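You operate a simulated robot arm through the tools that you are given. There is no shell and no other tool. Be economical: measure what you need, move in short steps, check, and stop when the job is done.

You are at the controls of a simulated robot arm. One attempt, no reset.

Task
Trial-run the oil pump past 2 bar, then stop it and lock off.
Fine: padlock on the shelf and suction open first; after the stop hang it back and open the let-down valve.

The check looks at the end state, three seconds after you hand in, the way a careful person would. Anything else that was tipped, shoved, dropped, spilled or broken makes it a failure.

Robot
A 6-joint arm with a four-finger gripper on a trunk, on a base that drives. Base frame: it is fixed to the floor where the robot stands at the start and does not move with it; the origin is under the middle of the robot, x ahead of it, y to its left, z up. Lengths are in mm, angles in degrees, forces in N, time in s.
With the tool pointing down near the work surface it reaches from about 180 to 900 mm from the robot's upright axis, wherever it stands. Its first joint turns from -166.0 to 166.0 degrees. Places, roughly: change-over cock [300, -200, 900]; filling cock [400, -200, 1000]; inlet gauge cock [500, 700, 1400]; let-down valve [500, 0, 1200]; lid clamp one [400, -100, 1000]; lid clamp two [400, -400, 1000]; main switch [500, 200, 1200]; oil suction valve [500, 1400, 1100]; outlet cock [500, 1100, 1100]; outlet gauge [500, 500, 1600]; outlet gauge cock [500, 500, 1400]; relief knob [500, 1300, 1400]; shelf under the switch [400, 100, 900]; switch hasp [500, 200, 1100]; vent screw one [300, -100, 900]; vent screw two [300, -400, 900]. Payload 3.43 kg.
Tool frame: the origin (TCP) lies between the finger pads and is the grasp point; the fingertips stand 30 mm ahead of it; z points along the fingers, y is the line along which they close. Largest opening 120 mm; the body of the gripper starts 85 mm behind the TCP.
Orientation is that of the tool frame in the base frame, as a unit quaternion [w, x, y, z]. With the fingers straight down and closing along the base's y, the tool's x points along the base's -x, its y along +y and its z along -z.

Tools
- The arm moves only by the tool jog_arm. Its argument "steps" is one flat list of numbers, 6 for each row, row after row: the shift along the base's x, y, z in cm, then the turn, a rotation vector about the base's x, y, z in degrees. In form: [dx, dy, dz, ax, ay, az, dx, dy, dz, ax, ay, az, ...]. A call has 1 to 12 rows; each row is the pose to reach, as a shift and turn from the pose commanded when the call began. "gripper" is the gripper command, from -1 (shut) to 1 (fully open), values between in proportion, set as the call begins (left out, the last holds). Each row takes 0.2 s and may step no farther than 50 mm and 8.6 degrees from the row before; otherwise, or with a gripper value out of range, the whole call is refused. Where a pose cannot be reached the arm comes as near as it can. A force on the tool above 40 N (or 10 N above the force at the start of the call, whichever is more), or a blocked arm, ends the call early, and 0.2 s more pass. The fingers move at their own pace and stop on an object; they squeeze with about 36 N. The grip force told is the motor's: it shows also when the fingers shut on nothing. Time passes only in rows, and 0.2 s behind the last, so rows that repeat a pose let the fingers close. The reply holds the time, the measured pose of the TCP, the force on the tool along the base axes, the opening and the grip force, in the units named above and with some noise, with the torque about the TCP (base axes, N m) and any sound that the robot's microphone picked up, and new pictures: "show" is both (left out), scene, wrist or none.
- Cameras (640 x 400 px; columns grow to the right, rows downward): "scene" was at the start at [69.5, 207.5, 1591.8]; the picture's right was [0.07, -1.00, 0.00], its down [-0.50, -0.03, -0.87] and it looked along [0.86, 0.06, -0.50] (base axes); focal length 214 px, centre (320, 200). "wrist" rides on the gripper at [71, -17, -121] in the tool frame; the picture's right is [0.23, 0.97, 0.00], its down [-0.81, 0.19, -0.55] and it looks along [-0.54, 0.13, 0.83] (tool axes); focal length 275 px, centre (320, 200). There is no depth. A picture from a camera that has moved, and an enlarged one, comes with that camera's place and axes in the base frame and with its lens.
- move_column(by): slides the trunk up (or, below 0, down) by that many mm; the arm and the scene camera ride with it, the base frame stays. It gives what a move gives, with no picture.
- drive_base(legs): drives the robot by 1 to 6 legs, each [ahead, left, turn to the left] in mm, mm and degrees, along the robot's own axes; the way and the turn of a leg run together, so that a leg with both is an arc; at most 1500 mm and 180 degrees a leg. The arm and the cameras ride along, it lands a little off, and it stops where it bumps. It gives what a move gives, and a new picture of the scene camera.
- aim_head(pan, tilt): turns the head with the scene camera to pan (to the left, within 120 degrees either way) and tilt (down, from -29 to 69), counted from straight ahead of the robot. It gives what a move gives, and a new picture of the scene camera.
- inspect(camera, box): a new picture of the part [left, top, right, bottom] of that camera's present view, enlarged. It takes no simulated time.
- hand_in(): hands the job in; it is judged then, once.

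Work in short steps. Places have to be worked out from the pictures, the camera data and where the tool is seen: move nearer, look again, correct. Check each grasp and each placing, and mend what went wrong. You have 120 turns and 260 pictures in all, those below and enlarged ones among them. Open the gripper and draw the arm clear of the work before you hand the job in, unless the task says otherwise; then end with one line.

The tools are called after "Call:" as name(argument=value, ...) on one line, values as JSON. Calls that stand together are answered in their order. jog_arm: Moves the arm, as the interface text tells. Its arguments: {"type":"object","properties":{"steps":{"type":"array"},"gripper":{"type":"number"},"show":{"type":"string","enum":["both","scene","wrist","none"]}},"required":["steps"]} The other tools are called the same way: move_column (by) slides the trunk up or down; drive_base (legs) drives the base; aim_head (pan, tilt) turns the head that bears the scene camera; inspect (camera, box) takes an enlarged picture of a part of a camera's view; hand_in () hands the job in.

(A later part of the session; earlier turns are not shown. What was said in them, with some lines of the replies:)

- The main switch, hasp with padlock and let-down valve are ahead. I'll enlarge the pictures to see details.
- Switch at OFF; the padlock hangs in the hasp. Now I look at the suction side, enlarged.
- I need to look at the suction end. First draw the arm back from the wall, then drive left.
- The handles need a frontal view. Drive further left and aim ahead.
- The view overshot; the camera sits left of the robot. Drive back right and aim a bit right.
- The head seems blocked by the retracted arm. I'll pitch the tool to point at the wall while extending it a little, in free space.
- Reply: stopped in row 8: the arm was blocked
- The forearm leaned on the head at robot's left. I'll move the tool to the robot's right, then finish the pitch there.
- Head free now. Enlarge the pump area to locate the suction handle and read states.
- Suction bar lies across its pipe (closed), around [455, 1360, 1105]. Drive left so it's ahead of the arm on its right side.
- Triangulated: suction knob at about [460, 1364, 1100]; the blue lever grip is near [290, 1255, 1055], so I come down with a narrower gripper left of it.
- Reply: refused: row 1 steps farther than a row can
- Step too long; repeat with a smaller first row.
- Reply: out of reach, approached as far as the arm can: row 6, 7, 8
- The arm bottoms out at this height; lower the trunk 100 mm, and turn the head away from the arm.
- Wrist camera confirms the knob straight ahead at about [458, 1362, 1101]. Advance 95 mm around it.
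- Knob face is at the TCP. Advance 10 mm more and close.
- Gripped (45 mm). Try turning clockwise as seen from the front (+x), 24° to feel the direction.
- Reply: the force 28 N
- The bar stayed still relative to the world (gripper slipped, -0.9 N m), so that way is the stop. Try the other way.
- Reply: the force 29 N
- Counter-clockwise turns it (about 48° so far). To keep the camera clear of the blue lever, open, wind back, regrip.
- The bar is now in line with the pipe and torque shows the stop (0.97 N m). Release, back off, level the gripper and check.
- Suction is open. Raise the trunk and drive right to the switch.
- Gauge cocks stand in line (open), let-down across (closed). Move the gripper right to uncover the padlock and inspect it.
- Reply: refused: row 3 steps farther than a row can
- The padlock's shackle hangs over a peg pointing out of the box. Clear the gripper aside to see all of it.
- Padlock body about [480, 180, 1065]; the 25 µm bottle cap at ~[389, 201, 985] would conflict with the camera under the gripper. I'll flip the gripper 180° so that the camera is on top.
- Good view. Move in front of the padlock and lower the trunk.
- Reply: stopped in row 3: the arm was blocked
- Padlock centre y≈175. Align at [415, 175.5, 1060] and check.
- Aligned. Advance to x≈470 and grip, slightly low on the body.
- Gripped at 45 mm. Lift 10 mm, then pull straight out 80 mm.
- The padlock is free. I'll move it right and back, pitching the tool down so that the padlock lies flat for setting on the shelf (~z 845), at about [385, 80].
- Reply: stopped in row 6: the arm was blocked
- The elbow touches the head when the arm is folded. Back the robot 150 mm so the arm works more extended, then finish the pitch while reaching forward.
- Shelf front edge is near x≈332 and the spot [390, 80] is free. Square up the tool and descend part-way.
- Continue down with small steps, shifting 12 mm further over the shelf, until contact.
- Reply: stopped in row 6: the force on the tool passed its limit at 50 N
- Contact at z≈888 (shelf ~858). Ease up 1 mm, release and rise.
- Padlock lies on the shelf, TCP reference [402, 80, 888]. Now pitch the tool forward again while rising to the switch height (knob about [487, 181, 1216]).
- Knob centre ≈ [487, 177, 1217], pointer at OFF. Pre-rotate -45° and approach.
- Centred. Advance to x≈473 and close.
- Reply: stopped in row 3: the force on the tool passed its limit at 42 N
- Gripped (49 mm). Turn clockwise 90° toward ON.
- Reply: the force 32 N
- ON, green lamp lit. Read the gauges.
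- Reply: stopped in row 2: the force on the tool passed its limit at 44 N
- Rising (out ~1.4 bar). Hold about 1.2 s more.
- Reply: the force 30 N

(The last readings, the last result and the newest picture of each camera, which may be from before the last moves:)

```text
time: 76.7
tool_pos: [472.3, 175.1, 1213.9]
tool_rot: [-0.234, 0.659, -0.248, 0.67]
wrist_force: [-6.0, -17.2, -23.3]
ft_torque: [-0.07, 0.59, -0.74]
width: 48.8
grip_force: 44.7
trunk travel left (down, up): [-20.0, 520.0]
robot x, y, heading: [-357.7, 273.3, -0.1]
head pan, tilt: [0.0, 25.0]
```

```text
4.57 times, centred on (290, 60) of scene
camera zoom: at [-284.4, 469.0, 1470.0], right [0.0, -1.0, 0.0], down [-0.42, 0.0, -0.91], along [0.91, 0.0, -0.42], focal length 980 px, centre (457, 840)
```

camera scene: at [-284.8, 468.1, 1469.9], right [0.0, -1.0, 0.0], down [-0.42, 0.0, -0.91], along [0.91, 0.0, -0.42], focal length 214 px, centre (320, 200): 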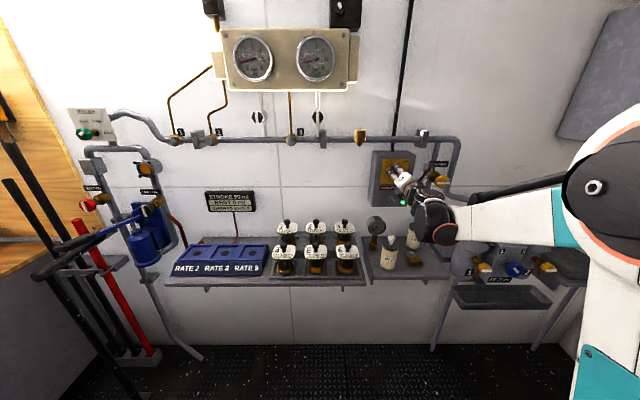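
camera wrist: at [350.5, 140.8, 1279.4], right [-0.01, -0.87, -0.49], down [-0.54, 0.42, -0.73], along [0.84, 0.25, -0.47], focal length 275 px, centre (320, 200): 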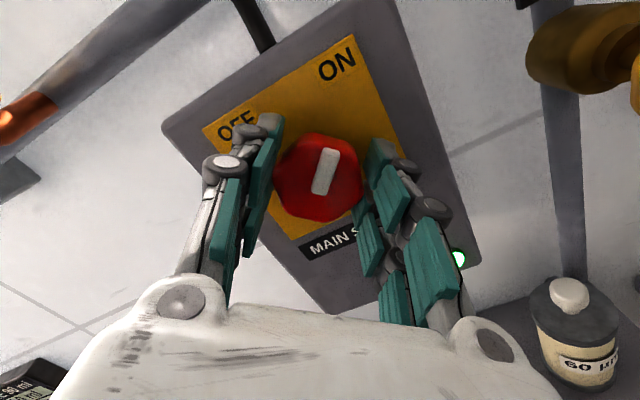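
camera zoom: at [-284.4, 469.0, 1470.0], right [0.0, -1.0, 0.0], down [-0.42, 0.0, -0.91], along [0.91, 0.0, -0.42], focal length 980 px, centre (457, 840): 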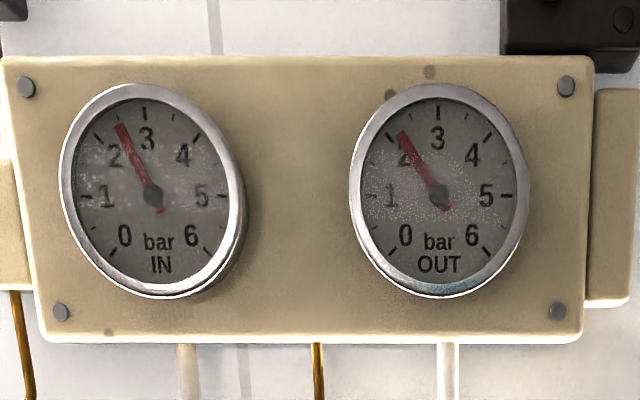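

Outlet is past 2 bar (~2.2 and rising). Turn back to OFF now.

Call:
jog_arm(steps=[0, 0.2, 0.1, -8, 0, 0, 0, 0.2, 0.1, -16, 0, 0, 0, 0.2, 0.1, -24, 0, 0, 0, 0.2, 0.1, -32, 0, 0, 0, 0.2, 0.1, -40, 0, 0, 0, 0.2, 0.1, -48, 0, 0, 0, 0.2, 0.1, -56, 0, 0, 0, 0.2, 0.1, -64, 0, 0, 0, 0.2, 0.1, -72, 0, 0, 0, 0.2, 0.1, -80, 0, 0, 0, 0.2, 0.1, -86, 0, 0])

Call:
inspect(camera="scene", box=[220, 20, 360, 100])

```text
time: 77.3
tool_pos: [472.1, 174.8, 1214.0]
tool_rot: [-0.15, 0.683, -0.165, 0.695]
wrist_force: [2.6, -5.3, -14.5]
ft_torque: [0.0, 0.16, -1.08]
width: 48.9
grip_force: 44.7
trunk travel left (down, up): [-20.0, 520.0]
robot x, y, heading: [-358.4, 270.4, -0.3]
head pan, tilt: [0.0, 25.0]
stopped in row 2: the force on the tool passed its limit at 40 N (the readings are from after the stop); the commanded pose is now the measured one
camera scene: at [-283.8, 470.3, 1470.1], right [0.0, -1.0, 0.0], down [-0.42, 0.0, -0.91], along [0.91, 0.0, -0.42], focal length 214 px, centre (320, 200)
camera wrist: at [350.5, 162.3, 1287.1], right [-0.02, -0.98, -0.22], down [-0.54, 0.19, -0.82], along [0.84, 0.1, -0.53], focal length 275 px, centre (320, 200)
```

scene: 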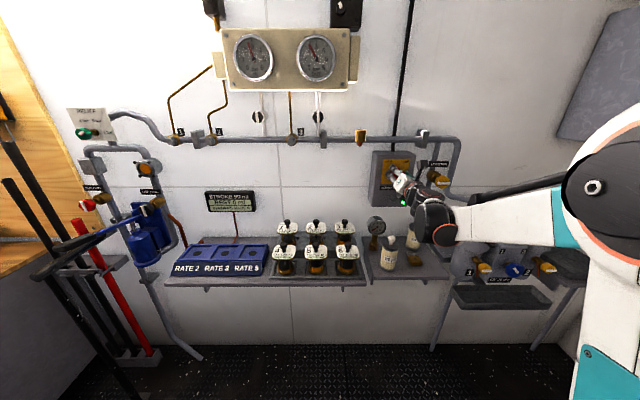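
wrist: 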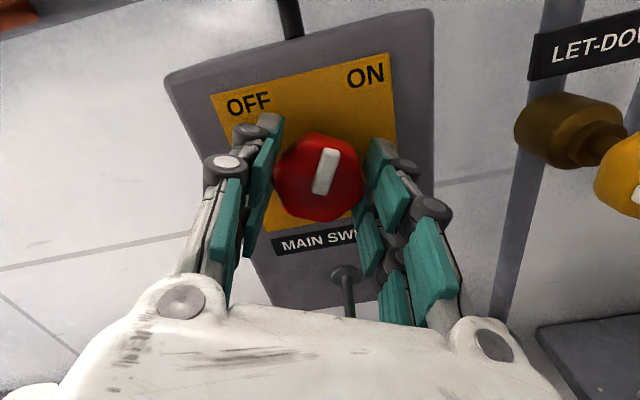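

```text
4.57 times, centred on (290, 60) of scene
camera zoom: at [-283.8, 470.3, 1470.1], right [0.0, -1.0, 0.0], down [-0.42, 0.0, -0.91], along [0.91, 0.0, -0.42], focal length 980 px, centre (457, 840)
```

zoom: 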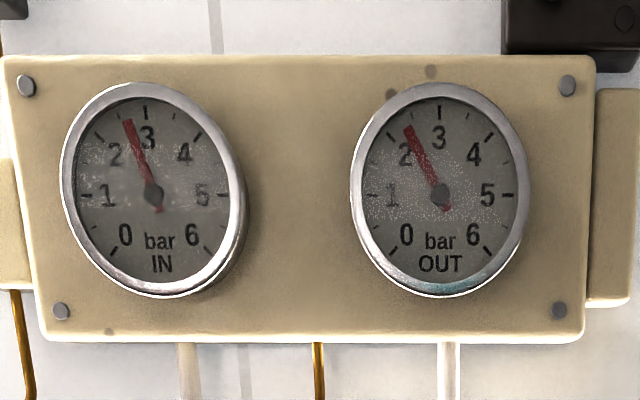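

Side force stopped it half-way; compensate by easing the tool down and continue.

Call:
jog_arm(steps=[0, -0.1, -0.2, -6, 0, 0, 0, -0.1, -0.2, -13, 0, 0, 0, -0.1, -0.2, -20, 0, 0, 0, -0.1, -0.2, -27, 0, 0, 0, -0.1, -0.2, -34, 0, 0, 0, -0.1, -0.2, -41, 0, 0, 0, -0.1, -0.2, -48, 0, 0, 0, -0.1, -0.2, -55, 0, 0, 0, -0.1, -0.2, -62, 0, 0, 0, -0.1, -0.2, -69, 0, 0], show="wrist")

```text
time: 79.5
tool_pos: [472.9, 178.1, 1214.0]
tool_rot: [0.262, 0.649, 0.261, 0.665]
wrist_force: [12.0, 6.1, -1.4]
ft_torque: [0.01, 0.09, 0.07]
width: 48.7
grip_force: 45.5
trunk travel left (down, up): [-20.0, 520.0]
robot x, y, heading: [-360.6, 271.4, 0.0]
head pan, tilt: [0.0, 25.0]
camera wrist: at [350.1, 238.8, 1253.2], right [-0.01, -0.55, 0.84], down [-0.54, -0.7, -0.47], along [0.84, -0.46, -0.28], focal length 275 px, centre (320, 200)
```

wrist: 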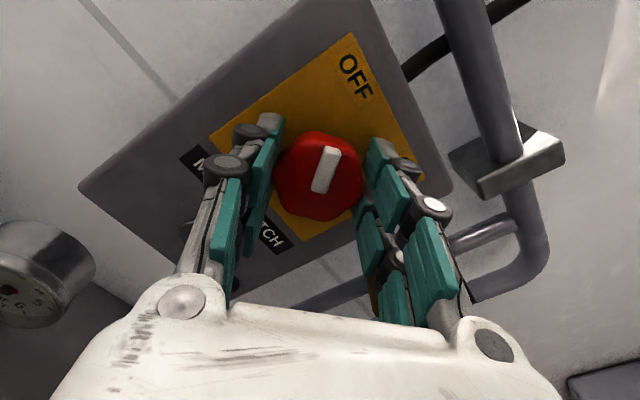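

Back at OFF. Nudge a few degrees to seat, then check gauge and lamp.

Call:
jog_arm(steps=[0, 0, 0, -4, 0, 0, 0, 0, 0, -4, 0, 0], show="none")

Call:
jog_arm(steps=[0, 0, 0, 0, 0, 0, 0, 0, 0, 0, 0, 0, -3, 0, 0, 0, 0, 0, -7, 0, 0, 0, 0, 0, -8, 0, 0, 8, 0, 0, -9, 0, 0, 16, 0, 0, -9, 0, 0, 24, 0, 0, -9, 0, 0, 32, 0, 0, -9, 0, 0, 40, 0, 0, -9, 0, 0, 46, 0, 0], gripper=0.2)

Call:
inspect(camera="scene", box=[220, 20, 360, 100])

```text
time: 80.1
tool_pos: [471.8, 178.7, 1213.9]
tool_rot: [0.284, 0.64, 0.283, 0.656]
wrist_force: [2.9, 9.4, -9.0]
ft_torque: [0.05, 0.33, 0.39]
width: 48.8
grip_force: 45.3
trunk travel left (down, up): [-20.0, 520.0]
robot x, y, heading: [-358.6, 273.1, -0.2]
head pan, tilt: [0.0, 25.0]
```

```text
time: 82.3
tool_pos: [380.7, 176.3, 1214.3]
tool_rot: [0.011, 0.7, 0.004, 0.715]
wrist_force: [-0.4, 0.2, -0.2]
ft_torque: [-0.04, -0.03, -0.04]
width: 71.7
grip_force: 0.0
trunk travel left (down, up): [-20.0, 520.0]
robot x, y, heading: [-357.2, 268.4, -0.3]
head pan, tilt: [0.0, 25.0]
camera scene: at [-285.9, 471.5, 1469.8], right [0.0, -1.0, 0.0], down [-0.42, 0.0, -0.91], along [0.91, 0.0, -0.42], focal length 214 px, centre (320, 200)
camera wrist: at [258.9, 196.1, 1285.0], right [-0.02, -0.97, 0.25], down [-0.54, -0.2, -0.82], along [0.84, -0.15, -0.52], focal length 275 px, centre (320, 200)
```

scene: 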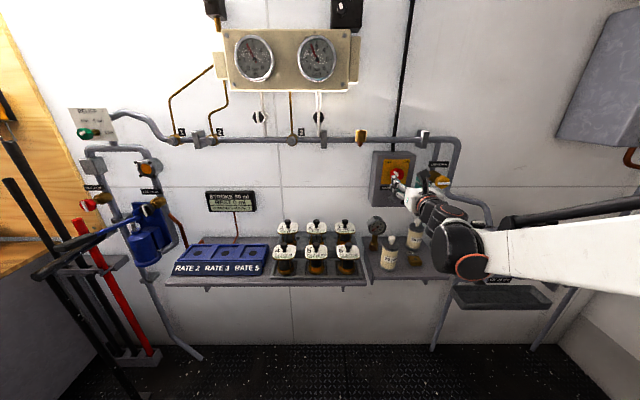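
wrist: 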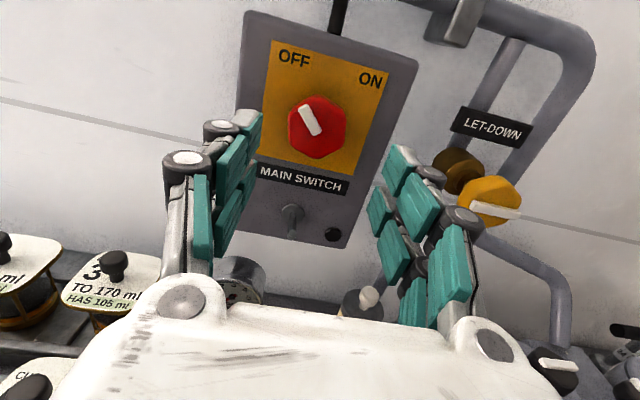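

```text
4.57 times, centred on (290, 60) of scene
camera zoom: at [-285.9, 471.5, 1469.8], right [0.0, -1.0, 0.0], down [-0.42, 0.0, -0.91], along [0.91, 0.0, -0.42], focal length 980 px, centre (457, 840)
```

zoom: 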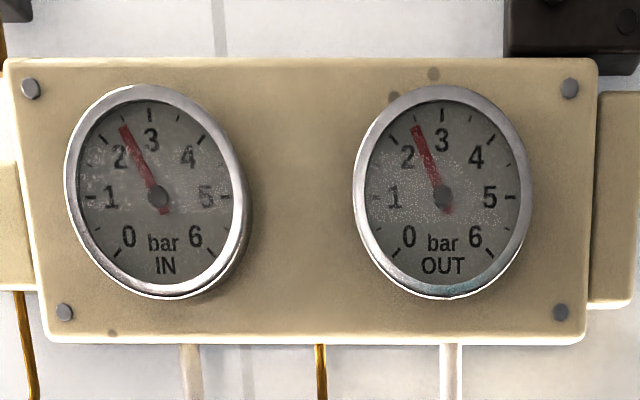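

Stopped; pressure holds at ~2.5 bar. Now back above the padlock with the tool pitched down.

Call:
jog_arm(steps=[0, -2, 0, 0.1, 8, 0, 0, -4, 0, 0.2, 16, 0, 0, -6, 0, 0.4, 24, 0, 0, -8, -1, 0.5, 32, 0, 0, -9.7, -2, 0.6, 40, -0.2, 0, -9.7, -4, 0.7, 48, -0.3, 0, -9.7, -6, 0.9, 56, -0.3, 1, -9.7, -9, 1, 64, -0.3, 1, -9.7, -12, 1.1, 72, -0.4, 2.1, -9.7, -15, 1.2, 80, -0.4, 2.1, -9.7, -17.4, 1.3, 88, -0.5, 2.1, -9.7, -17.4, 1.4, 91.1, -0.5], show="wrist")

```text
time: 84.9
tool_pos: [402.2, 78.9, 1039.1]
tool_rot: [0.001, 1.0, 0.0, 0.0]
wrist_force: [-0.7, -1.0, -0.3]
ft_torque: [0.01, 0.01, 0.04]
width: 71.7
grip_force: 0.2
trunk travel left (down, up): [-20.0, 520.0]
robot x, y, heading: [-355.2, 268.2, -0.3]
head pan, tilt: [0.0, 25.0]
camera wrist: at [474.1, 96.6, 1162.3], right [0.23, -0.97, 0.0], down [-0.81, -0.19, 0.55], along [-0.54, -0.13, -0.83], focal length 275 px, centre (320, 200)
```

wrist: 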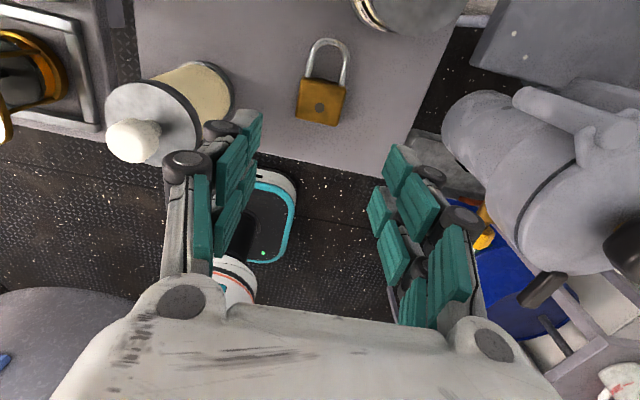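

Same view as after placing. Descend to z≈889 and grip.

Call:
jog_arm(steps=[0, 0, -4.5, 0, 0, 0, 0, 0, -9, 0, 0, 0, 0, 0, -12.5, 0, 0, 0, 0, 0, -15, 0, 0, 0], show="none")

Call:
jog_arm(steps=[0, 0, 0, 0, 0, 0, 0, 0, 0, 0, 0, 0, 0, 0, 0, 0, 0, 0], gripper=-0.8, show="wrist")

```text
time: 85.9
tool_pos: [403.0, 79.1, 890.3]
tool_rot: [0.001, 1.0, 0.0, 0.001]
wrist_force: [-1.0, -0.4, 0.2]
ft_torque: [0.0, 0.02, 0.01]
width: 72.3
grip_force: 0.1
trunk travel left (down, up): [-20.0, 520.0]
robot x, y, heading: [-353.9, 267.8, -0.3]
head pan, tilt: [0.0, 25.0]
```

```text
time: 86.7
tool_pos: [403.2, 79.9, 889.0]
tool_rot: [0.001, 1.0, 0.001, 0.001]
wrist_force: [0.3, 0.0, 0.5]
ft_torque: [-0.02, -0.02, -0.05]
width: 45.3
grip_force: 36.2
trunk travel left (down, up): [-20.0, 520.0]
robot x, y, heading: [-356.3, 267.6, -0.2]
head pan, tilt: [0.0, 25.0]
camera wrist: at [474.0, 96.8, 1012.7], right [0.23, -0.97, 0.0], down [-0.81, -0.19, 0.55], along [-0.54, -0.13, -0.83], focal length 275 px, centre (320, 200)
```

wrist: 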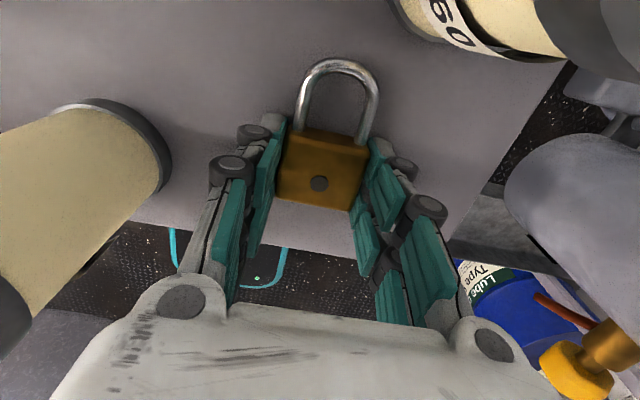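

Gripped. Lift straight up 150 mm.

Call:
jog_arm(steps=[0, 0, 3, 0, 0, 0, 0, 0, 7.5, 0, 0, 0, 0, 0, 12, 0, 0, 0, -0.5, 0, 15, 0, 0, 0], show="none")

Call:
jog_arm(steps=[-0.5, 0, 1, 0, -8, 0, -1, 0, 2, 0, -16, 0, -2, 1, 3.4, 0, -24, 0, -3, 3, 3.4, 0, -32, 0, -3, 5, 3.4, 0, -40, 0, -3, 7, 3.4, 0, -48, 0, -3, 9, 3.4, 0, -56, 0, -3, 9.6, 3.4, 0, -64, 0, -3, 9.6, 3.4, 0, -72, 0, -3, 9.6, 3.4, 0, -80, 0, -3, 9.6, 3.4, 0, -88, 0, -3, 9.6, 3.4, 0, -90, 0])

```text
time: 87.7
tool_pos: [397.6, 77.2, 1040.6]
tool_rot: [0.002, 1.0, 0.001, 0.001]
wrist_force: [0.6, 0.9, -0.9]
ft_torque: [0.0, 0.01, 0.0]
width: 45.4
grip_force: 36.1
trunk travel left (down, up): [-20.0, 520.0]
robot x, y, heading: [-363.2, 268.9, -0.1]
head pan, tilt: [0.0, 25.0]
```

```text
time: 90.3
tool_pos: [367.5, 175.9, 1073.8]
tool_rot: [0.001, 0.706, 0.0, 0.708]
wrist_force: [-0.3, 0.9, -1.2]
ft_torque: [0.03, 0.0, -0.03]
width: 45.2
grip_force: 35.5
trunk travel left (down, up): [-20.0, 520.0]
robot x, y, heading: [-356.1, 269.1, -0.4]
head pan, tilt: [0.0, 25.0]
camera scene: at [-285.4, 471.4, 1469.8], right [0.0, -1.0, 0.0], down [-0.42, 0.0, -0.91], along [0.91, 0.0, -0.42], focal length 214 px, centre (320, 200)
camera wrist: at [246.0, 192.8, 1146.8], right [0.0, -0.97, 0.23], down [-0.55, -0.19, -0.81], along [0.83, -0.13, -0.54], focal length 275 px, centre (320, 200)
```

scene: 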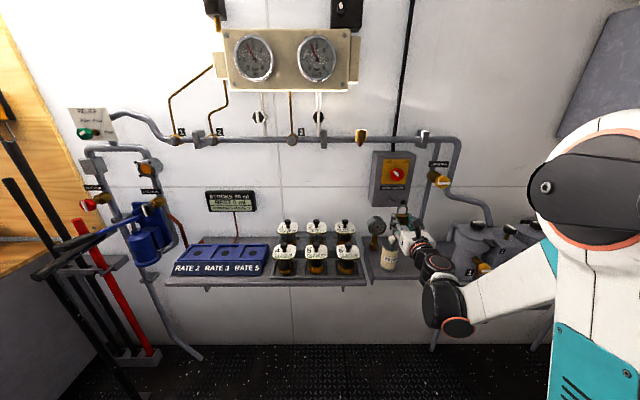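
wrist: 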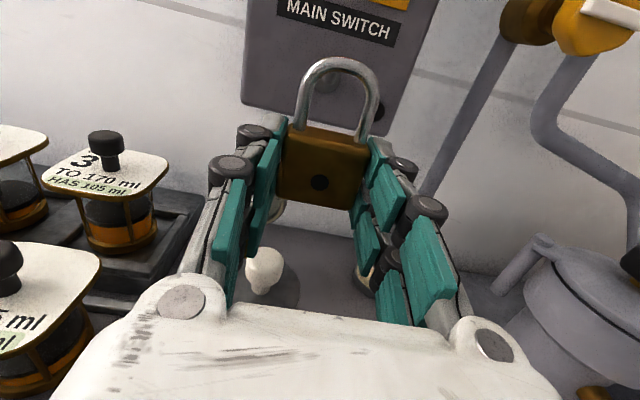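

Holding, shackle up. Advance to just before the peg and inspect alignment.

Call:
jog_arm(steps=[3, 0, 0.1, 0, 0, 0, 5, 0, 0.1, 0, 0, 0], show="none")

Call:
inspect(camera="wrist", box=[220, 0, 460, 230])

Call:
inspect(camera="scene", box=[360, 180, 430, 250])

```text
time: 90.9
tool_pos: [416.9, 173.8, 1074.5]
tool_rot: [0.001, 0.707, 0.0, 0.707]
wrist_force: [0.9, -0.1, -1.9]
ft_torque: [-0.03, 0.03, -0.03]
width: 45.8
grip_force: 36.3
trunk travel left (down, up): [-20.0, 520.0]
robot x, y, heading: [-358.4, 269.3, -0.3]
head pan, tilt: [0.0, 25.0]
```

```text
1.74 times, centred on (340, 115) of wrist
camera zoom: at [296.4, 191.8, 1146.9], right [0.0, -0.97, 0.23], down [-0.55, -0.19, -0.81], along [0.83, -0.13, -0.54], focal length 479 px, centre (285, 348)
```

zoom: 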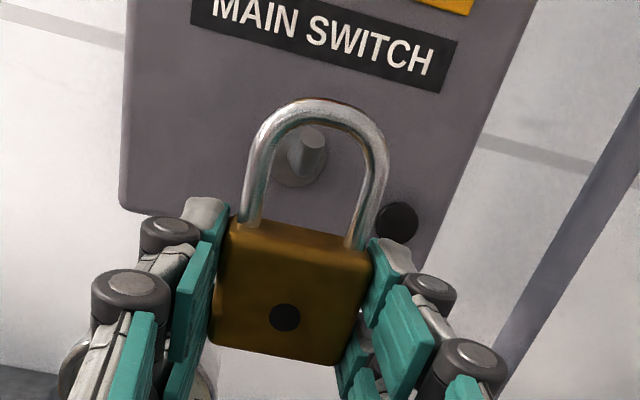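

```text
5.71 times, centred on (395, 215) of scene
camera zoom: at [-285.5, 471.4, 1469.8], right [0.0, -1.0, 0.0], down [-0.42, 0.0, -0.91], along [0.91, 0.0, -0.42], focal length 1226 px, centre (-109, 114)
```

zoom: 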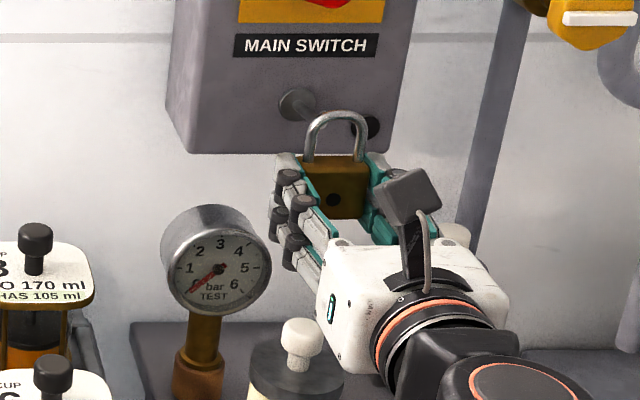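

Peg tip at ~[459, 176, 1121] lies inside the shackle; raise 4 mm for clearance and slide on.

Call:
jog_arm(steps=[1, 0.1, 0.4, 0, 0, 0, 2.5, 0.1, 0.4, 0, 0, 0, 3.5, 0.1, 0.3, 0, 0, 0, 4.3, 0.1, 0.1, 0, 0, 0, 5.3, 0.1, -0.2, 0, 0, 0], show="wrist")

Call:
inspect(camera="scene", box=[360, 180, 430, 250])

```text
time: 92.1
tool_pos: [468.9, 178.2, 1073.6]
tool_rot: [0.001, 0.706, 0.0, 0.708]
wrist_force: [0.7, 0.3, -1.2]
ft_torque: [0.03, -0.02, 0.02]
width: 45.4
grip_force: 35.5
trunk travel left (down, up): [-20.0, 520.0]
robot x, y, heading: [-358.4, 266.4, -0.2]
head pan, tilt: [0.0, 25.0]
camera wrist: at [348.9, 194.4, 1146.9], right [0.0, -0.97, 0.23], down [-0.55, -0.19, -0.81], along [0.83, -0.13, -0.54], focal length 275 px, centre (320, 200)
```

wrist: 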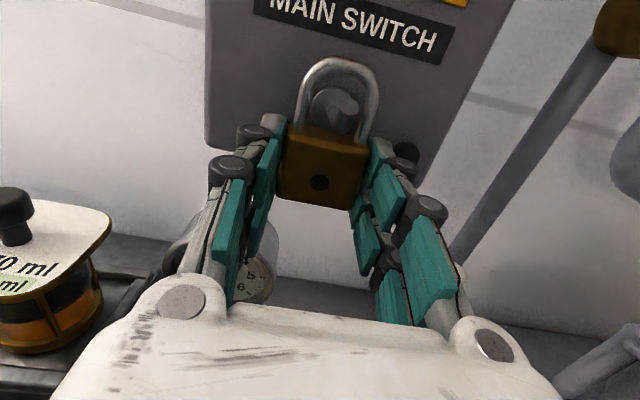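

```text
5.71 times, centred on (395, 215) of scene
camera zoom: at [-285.7, 471.5, 1469.8], right [0.0, -1.0, 0.0], down [-0.42, 0.0, -0.91], along [0.91, 0.0, -0.42], focal length 1226 px, centre (-109, 114)
```

zoom: 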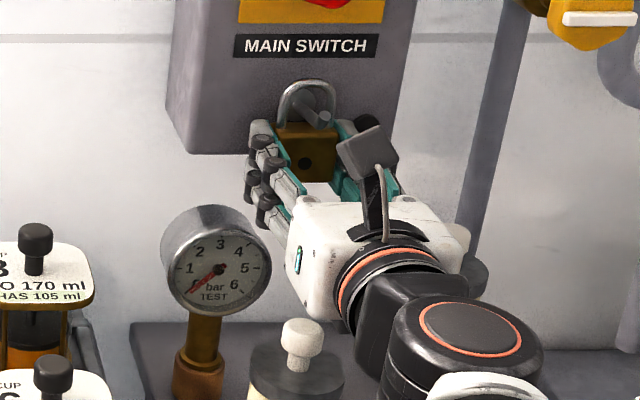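

The peg is through the shackle. Lower gently onto it.

Call:
jog_arm(steps=[0, -0.1, -0.5, 0, 0, 0, 0, -0.2, -0.9, 0, 0, 0, 0, -0.2, -1.2, 0, 0, 0, 0, -0.2, -1.4, 0, 0, 0], show="wrist")

```text
time: 93.1
tool_pos: [469.6, 174.2, 1058.6]
tool_rot: [0.001, 0.707, -0.001, 0.707]
wrist_force: [-0.7, -0.5, -1.1]
ft_torque: [-0.01, 0.07, 0.02]
width: 45.5
grip_force: 36.0
trunk travel left (down, up): [-20.0, 520.0]
robot x, y, heading: [-362.7, 274.1, -0.6]
head pan, tilt: [0.0, 25.0]
camera wrist: at [349.3, 191.6, 1132.2], right [0.0, -0.97, 0.23], down [-0.55, -0.19, -0.81], along [0.83, -0.13, -0.54], focal length 275 px, centre (320, 200)
```

wrist: 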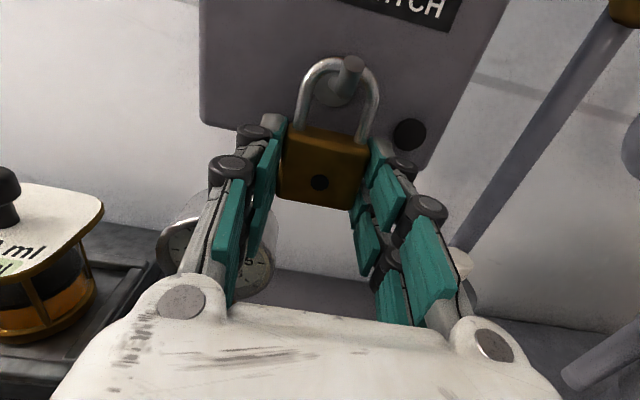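

Almost down; lower a few more mm until it rests.

Call:
jog_arm(steps=[0, 0, -0.15, 0, 0, 0, 0, 0, -0.3, 0, 0, 0], show="none")

```text
time: 93.7
tool_pos: [468.4, 174.8, 1057.5]
tool_rot: [0.001, 0.707, 0.0, 0.708]
wrist_force: [10.0, -0.2, 19.9]
ft_torque: [0.05, 0.17, -0.04]
width: 45.3
grip_force: 36.5
trunk travel left (down, up): [-20.0, 520.0]
robot x, y, heading: [-355.9, 268.1, 0.0]
head pan, tilt: [0.0, 25.0]
```

It rests on the peg (20 N up). Release and back away straight.

Call:
jog_arm(steps=[0, 0, 0.2, 0, 0, 0, 0, 0, 0.2, 0, 0, 0, 0, 0, 0.2, 0, 0, 0], gripper=0.2, show="none")

Call:
jog_arm(steps=[-2, 0, 0, 0, 0, 0, -5, 0, 0, 0, 0, 0, -9, 0, 0, 0, 0, 0, -9, 0, 3, 0, 0, 0])

Call:
inspect(camera="scene", box=[360, 180, 430, 250])

```text
time: 94.5
tool_pos: [469.9, 174.1, 1058.9]
tool_rot: [0.0, 0.707, 0.0, 0.707]
wrist_force: [0.4, 0.5, -0.4]
ft_torque: [0.04, 0.03, 0.01]
width: 71.9
grip_force: 0.1
trunk travel left (down, up): [-20.0, 520.0]
robot x, y, heading: [-360.6, 264.4, -0.1]
head pan, tilt: [0.0, 25.0]
```

```text
time: 95.5
tool_pos: [378.7, 174.1, 1089.1]
tool_rot: [0.002, 0.707, -0.001, 0.707]
wrist_force: [0.4, -0.9, 0.7]
ft_torque: [0.01, 0.0, 0.01]
width: 71.9
grip_force: 0.1
trunk travel left (down, up): [-20.0, 520.0]
robot x, y, heading: [-357.0, 267.5, -0.2]
head pan, tilt: [0.0, 25.0]
camera scene: at [-286.0, 471.4, 1469.9], right [0.0, -1.0, 0.0], down [-0.42, 0.0, -0.91], along [0.91, 0.0, -0.42], focal length 214 px, centre (320, 200)
camera wrist: at [257.7, 192.0, 1163.0], right [0.0, -0.97, 0.23], down [-0.55, -0.19, -0.81], along [0.83, -0.13, -0.54], focal length 275 px, centre (320, 200)
```

scene: 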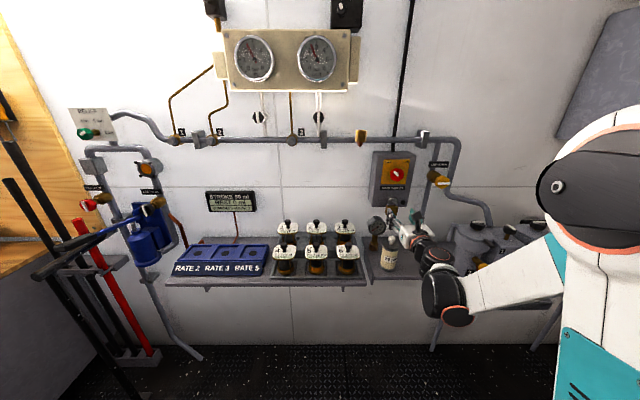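
wrist: 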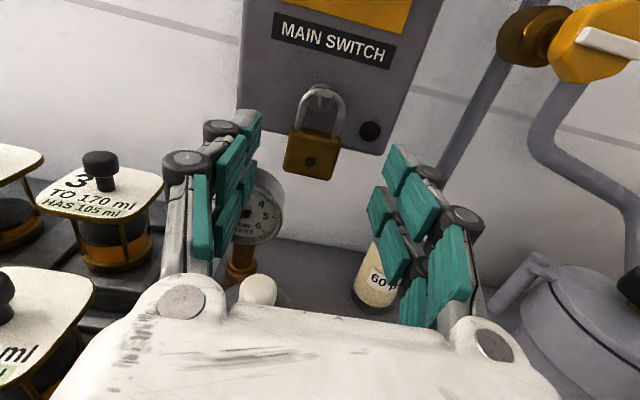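

```text
5.71 times, centred on (395, 215) of scene
camera zoom: at [-286.0, 471.4, 1469.9], right [0.0, -1.0, 0.0], down [-0.42, 0.0, -0.91], along [0.91, 0.0, -0.42], focal length 1226 px, centre (-109, 114)
```

zoom: 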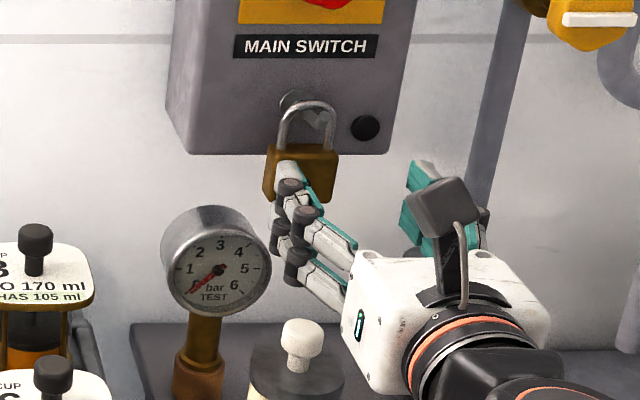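

Padlock hangs on the peg. Next the let-down handle, ~[478, 0, 1180]; move in front of it.

Call:
jog_arm(steps=[0, -2, 4, 0, 0, 0, 0, -5, 7.5, 0, 0, 0, 0, -9.5, 9, 0, 0, 0, 0, -13.5, 9, 0, 0, 0, 0, -17.4, 9, 0, 0, 0])

```text
time: 96.7
tool_pos: [378.9, 4.4, 1178.9]
tool_rot: [0.001, 0.707, 0.0, 0.708]
wrist_force: [0.5, -0.6, 0.0]
ft_torque: [-0.02, 0.0, -0.05]
width: 71.8
grip_force: 0.1
trunk travel left (down, up): [-20.0, 520.0]
robot x, y, heading: [-359.1, 270.9, 0.1]
head pan, tilt: [0.0, 25.0]
camera scene: at [-285.7, 471.5, 1469.8], right [0.0, -1.0, 0.0], down [-0.42, 0.0, -0.91], along [0.91, 0.0, -0.42], focal length 214 px, centre (320, 200)
camera wrist: at [258.3, 21.4, 1251.2], right [0.0, -0.97, 0.23], down [-0.55, -0.19, -0.81], along [0.83, -0.13, -0.54], focal length 275 px, centre (320, 200)
```

scene: 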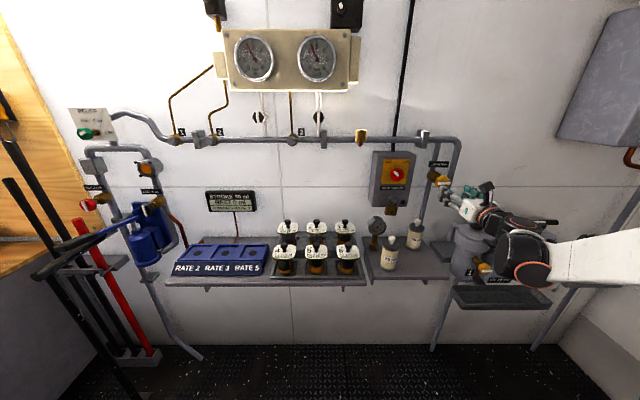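
wrist: 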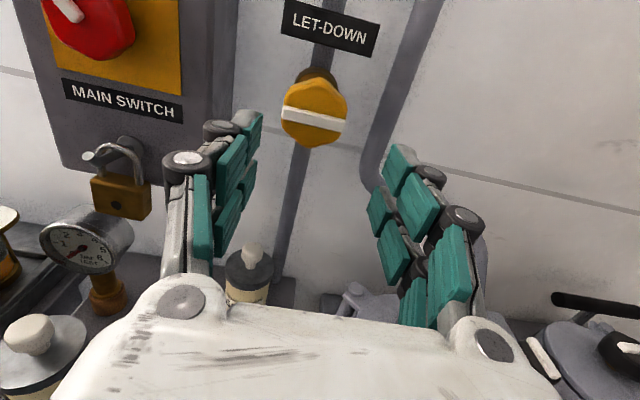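

Handle face ≈ [462, 11, 1190]. Approach to enclose it.

Call:
jog_arm(steps=[2, 0.6, 1.2, 0, 0, 0, 5, 0.6, 1.2, 0, 0, 0, 7, 0.6, 1.2, 0, 0, 0], show="wrist")

```text
time: 97.5
tool_pos: [449.6, 8.2, 1188.8]
tool_rot: [0.001, 0.707, -0.001, 0.707]
wrist_force: [-1.0, 0.3, -0.6]
ft_torque: [0.03, 0.0, 0.0]
width: 71.6
grip_force: 0.1
trunk travel left (down, up): [-20.0, 520.0]
robot x, y, heading: [-356.6, 273.9, -0.4]
head pan, tilt: [0.0, 25.0]
camera wrist: at [329.4, 25.2, 1263.5], right [0.0, -0.97, 0.23], down [-0.55, -0.19, -0.81], along [0.83, -0.13, -0.54], focal length 275 px, centre (320, 200)
```

wrist: 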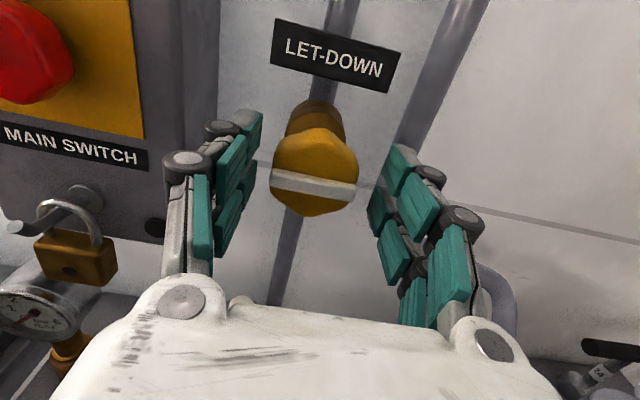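

Aligned. Advance 12 mm, close.

Call:
jog_arm(steps=[1.2, 0.2, 0, 0, 0, 0], show="none")

Call:
jog_arm(steps=[0, 0, 0, 0, 0, 0, 0, 0, 0, 0, 0, 0, 0, 0, 0, 0, 0, 0], gripper=-0.8, show="none")

Call:
jog_arm(steps=[0, 0, 0, -8, 0, 0, 0, 0, 0, -16, 0, 0, 0, 0, 0, -24, 0, 0], show="wrist")

```text
time: 97.9
tool_pos: [460.6, 8.6, 1190.6]
tool_rot: [0.001, 0.706, 0.001, 0.708]
wrist_force: [-1.0, -0.4, 0.6]
ft_torque: [0.02, 0.02, -0.01]
width: 71.6
grip_force: 0.0
trunk travel left (down, up): [-20.0, 520.0]
robot x, y, heading: [-357.1, 269.6, -0.4]
head pan, tilt: [0.0, 25.0]
```

```text
time: 98.7
tool_pos: [460.8, 11.4, 1189.9]
tool_rot: [0.001, 0.706, 0.001, 0.708]
wrist_force: [-3.8, 8.9, -7.6]
ft_torque: [0.0, -0.04, 0.5]
width: 45.4
grip_force: 44.9
trunk travel left (down, up): [-20.0, 520.0]
robot x, y, heading: [-360.2, 268.8, -0.3]
head pan, tilt: [0.0, 25.0]
```

```text
time: 99.5
tool_pos: [461.8, 11.3, 1188.7]
tool_rot: [0.148, 0.69, 0.15, 0.692]
wrist_force: [-14.2, 17.3, -20.8]
ft_torque: [0.01, 0.65, -0.01]
width: 45.2
grip_force: 44.9
trunk travel left (down, up): [-20.0, 520.0]
robot x, y, heading: [-356.7, 271.0, 0.0]
head pan, tilt: [0.0, 25.0]
camera wrist: at [340.4, 56.0, 1249.6], right [0.0, -0.79, 0.61], down [-0.55, -0.51, -0.66], along [0.83, -0.34, -0.44], focal length 275 px, centre (320, 200)
```

wrist: 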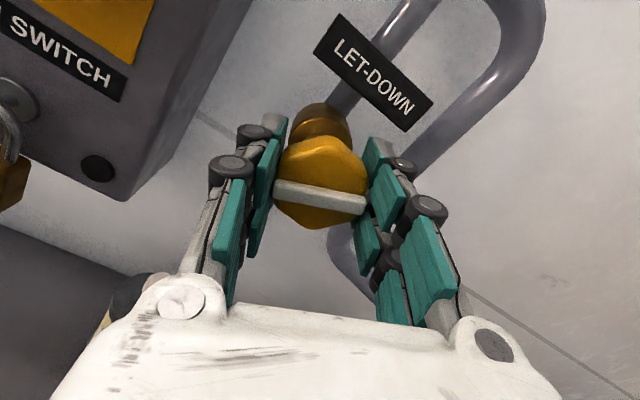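

It turns freely counter-clockwise. Continue to 90°.

Call:
jog_arm(steps=[0, 0.1, -0.1, -8, 0, 0, 0, 0.2, -0.2, -16, 0, 0, 0, 0.2, -0.2, -24, 0, 0, 0, 0.2, -0.2, -32, 0, 0, 0, 0.2, -0.2, -40, 0, 0, 0, 0.2, -0.2, -48, 0, 0, 0, 0.2, -0.2, -56, 0, 0, 0, 0.2, -0.2, -64, 0, 0, 0, 0.2, -0.2, -70, 0, 0])

Call:
inspect(camera="scene", box=[220, 20, 360, 100])

```text
time: 101.7
tool_pos: [460.4, 11.3, 1190.4]
tool_rot: [0.517, 0.482, 0.516, 0.484]
wrist_force: [-2.4, 2.0, 13.2]
ft_torque: [0.76, -0.34, -0.22]
width: 45.6
grip_force: 44.8
trunk travel left (down, up): [-20.0, 520.0]
robot x, y, heading: [-358.7, 270.9, -0.2]
head pan, tilt: [0.0, 25.0]
stopped in row 9: the force on the tool passed its limit at 42 N (the readings are from after the stop); the commanded pose is now the measured one
camera scene: at [-287.3, 472.0, 1469.6], right [0.0, -1.0, 0.0], down [-0.42, 0.0, -0.91], along [0.91, 0.0, -0.42], focal length 214 px, centre (320, 200)
camera wrist: at [340.3, 80.9, 1169.5], right [0.0, 0.3, 0.95], down [-0.55, -0.8, 0.25], along [0.83, -0.53, 0.17], focal length 275 px, centre (320, 200)
```

scene: 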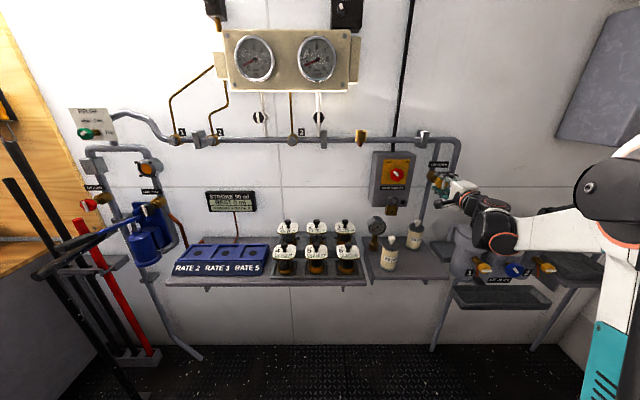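
wrist: 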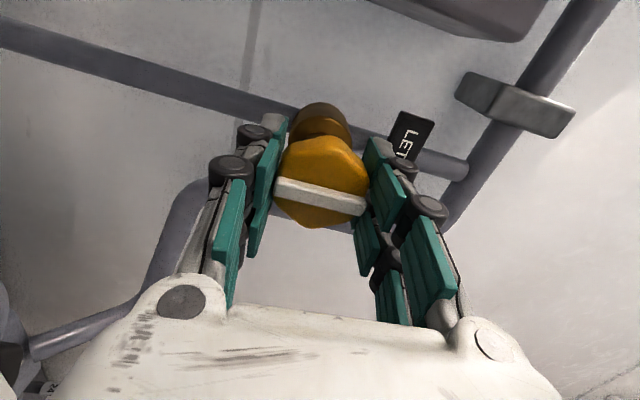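

```text
4.57 times, centred on (290, 60) of scene
camera zoom: at [-287.3, 472.0, 1469.6], right [0.0, -1.0, 0.0], down [-0.42, 0.0, -0.91], along [0.91, 0.0, -0.42], focal length 980 px, centre (457, 840)
```

zoom: 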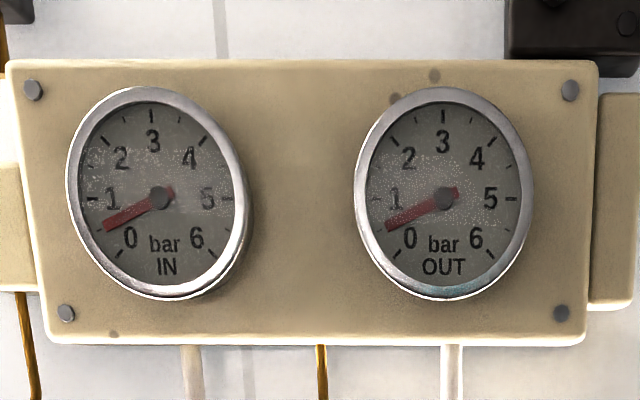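

Fully open, pressure falling. Release and draw straight back.

Call:
jog_arm(steps=[0, 0, 0, 0, 0, 0, 0, 0, 0, 0, 0, 0, -3, 0, 0, 0, 0, 0, -7, 0, 0, 0, 0, 0, -11, 0, 0, 0, 0, 0, -13, 0, 0, 0, 0, 0], gripper=0.2, show="wrist")

Call:
inspect(camera="scene", box=[350, 140, 470, 280])

Call:
inspect(camera="scene", box=[220, 20, 360, 100])

Call:
inspect(camera="scene", box=[60, 100, 200, 260])

```text
time: 103.0
tool_pos: [332.9, 11.9, 1187.4]
tool_rot: [0.517, 0.481, 0.518, 0.483]
wrist_force: [-0.7, -0.1, -0.8]
ft_torque: [0.02, -0.02, -0.02]
width: 72.2
grip_force: 0.0
trunk travel left (down, up): [-20.0, 520.0]
robot x, y, heading: [-357.3, 270.2, -0.0]
head pan, tilt: [0.0, 25.0]
camera wrist: at [212.5, 81.4, 1168.0], right [0.0, 0.3, 0.95], down [-0.55, -0.8, 0.25], along [0.83, -0.53, 0.17], focal length 275 px, centre (320, 200)
```

wrist: 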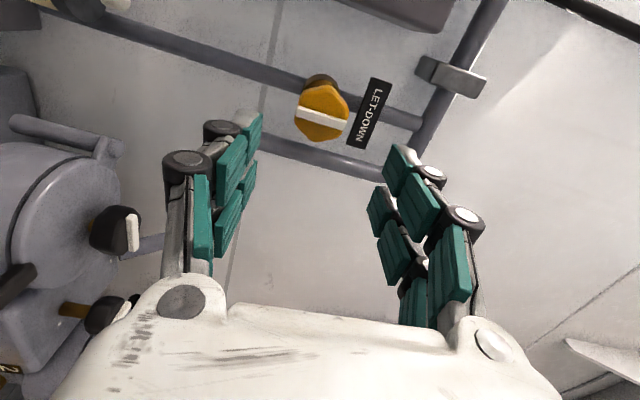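

```text
2.86 times, centred on (410, 210) of scene
camera zoom: at [-286.0, 471.5, 1469.9], right [0.0, -1.0, 0.0], down [-0.42, 0.0, -0.91], along [0.91, 0.0, -0.42], focal length 613 px, centre (63, 171)
```

zoom: 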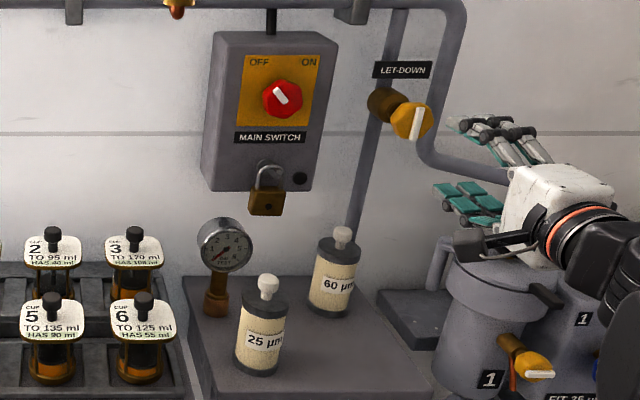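

```text
4.57 times, centred on (290, 60) of scene
camera zoom: at [-286.0, 471.5, 1469.9], right [0.0, -1.0, 0.0], down [-0.42, 0.0, -0.91], along [0.91, 0.0, -0.42], focal length 980 px, centre (457, 840)
```

zoom: 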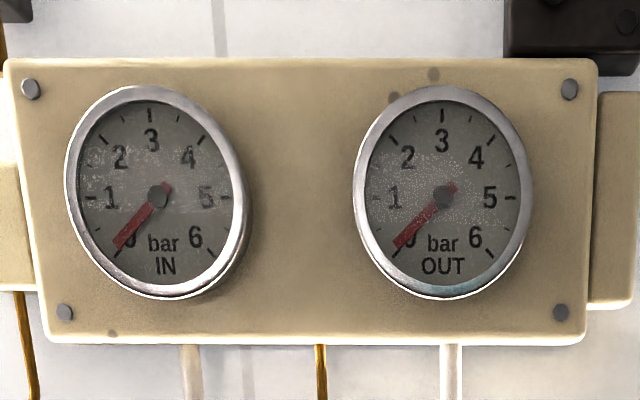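

```text
2.50 times, centred on (130, 180) of scene
camera zoom: at [-286.0, 471.5, 1469.9], right [0.0, -1.0, 0.0], down [-0.42, 0.0, -0.91], along [0.91, 0.0, -0.42], focal length 536 px, centre (795, 250)
```

zoom: 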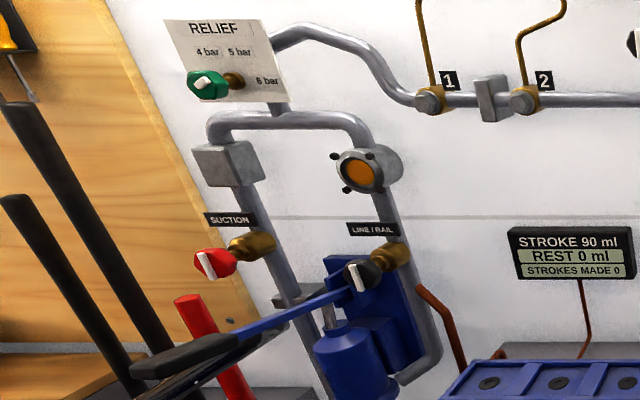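

Switch OFF, padlock hung, let-down open, gauges at zero. Back the robot clear and take a last look at the padlock.

Call:
drive_base(legs=[[-200, 0, 0]])

Call:
inspect(camera="scene", box=[350, 140, 430, 220])

```text
time: 104.6
tool_pos: [135.6, 10.2, 1188.1]
tool_rot: [0.519, 0.482, 0.517, 0.481]
wrist_force: [0.2, 0.4, 0.1]
ft_torque: [0.03, -0.05, 0.01]
width: 72.0
grip_force: 0.0
trunk travel left (down, up): [-20.0, 520.0]
robot x, y, heading: [-558.3, 270.7, -0.2]
head pan, tilt: [0.0, 25.0]
camera scene: at [-483.8, 472.4, 1469.9], right [-0.01, -1.0, 0.0], down [-0.42, 0.0, -0.91], along [0.91, -0.01, -0.42], focal length 214 px, centre (320, 200)
```

scene: 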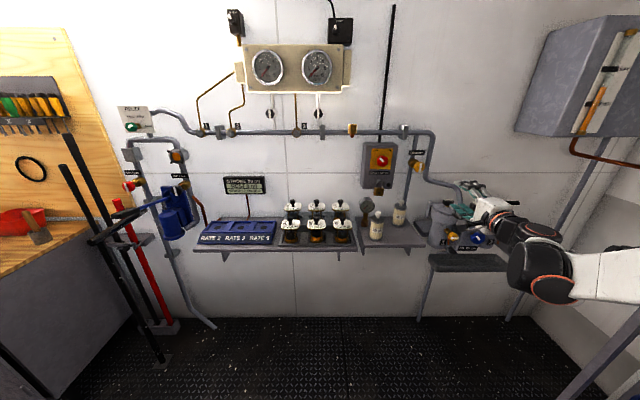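

```text
5.00 times, centred on (390, 180) of scene
camera zoom: at [-483.8, 472.4, 1469.9], right [-0.01, -1.0, 0.0], down [-0.42, 0.0, -0.91], along [0.91, -0.01, -0.42], focal length 1072 px, centre (-30, 300)
```

zoom: 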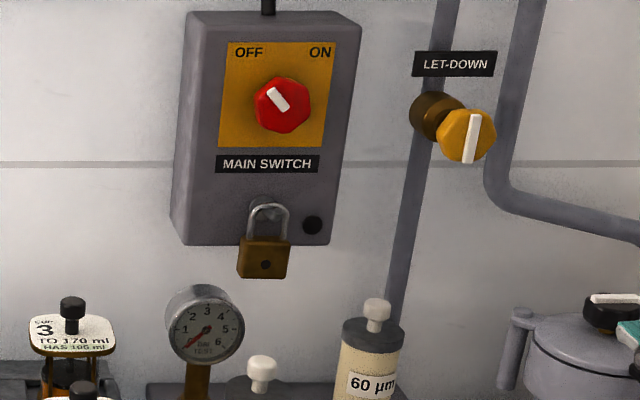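

Everything is in place and the arm is clear; handing in.

Call:
hand_in()

```text
The job is handed in.
```

The trial run is done: with the padlock on the shelf and suction open, I ran the pump past 2 bar (about 2.5 on the outlet gauge). I then switched it off, hung the padlock back on the hasp peg and opened the let-down valve; both gauges fell to zero.
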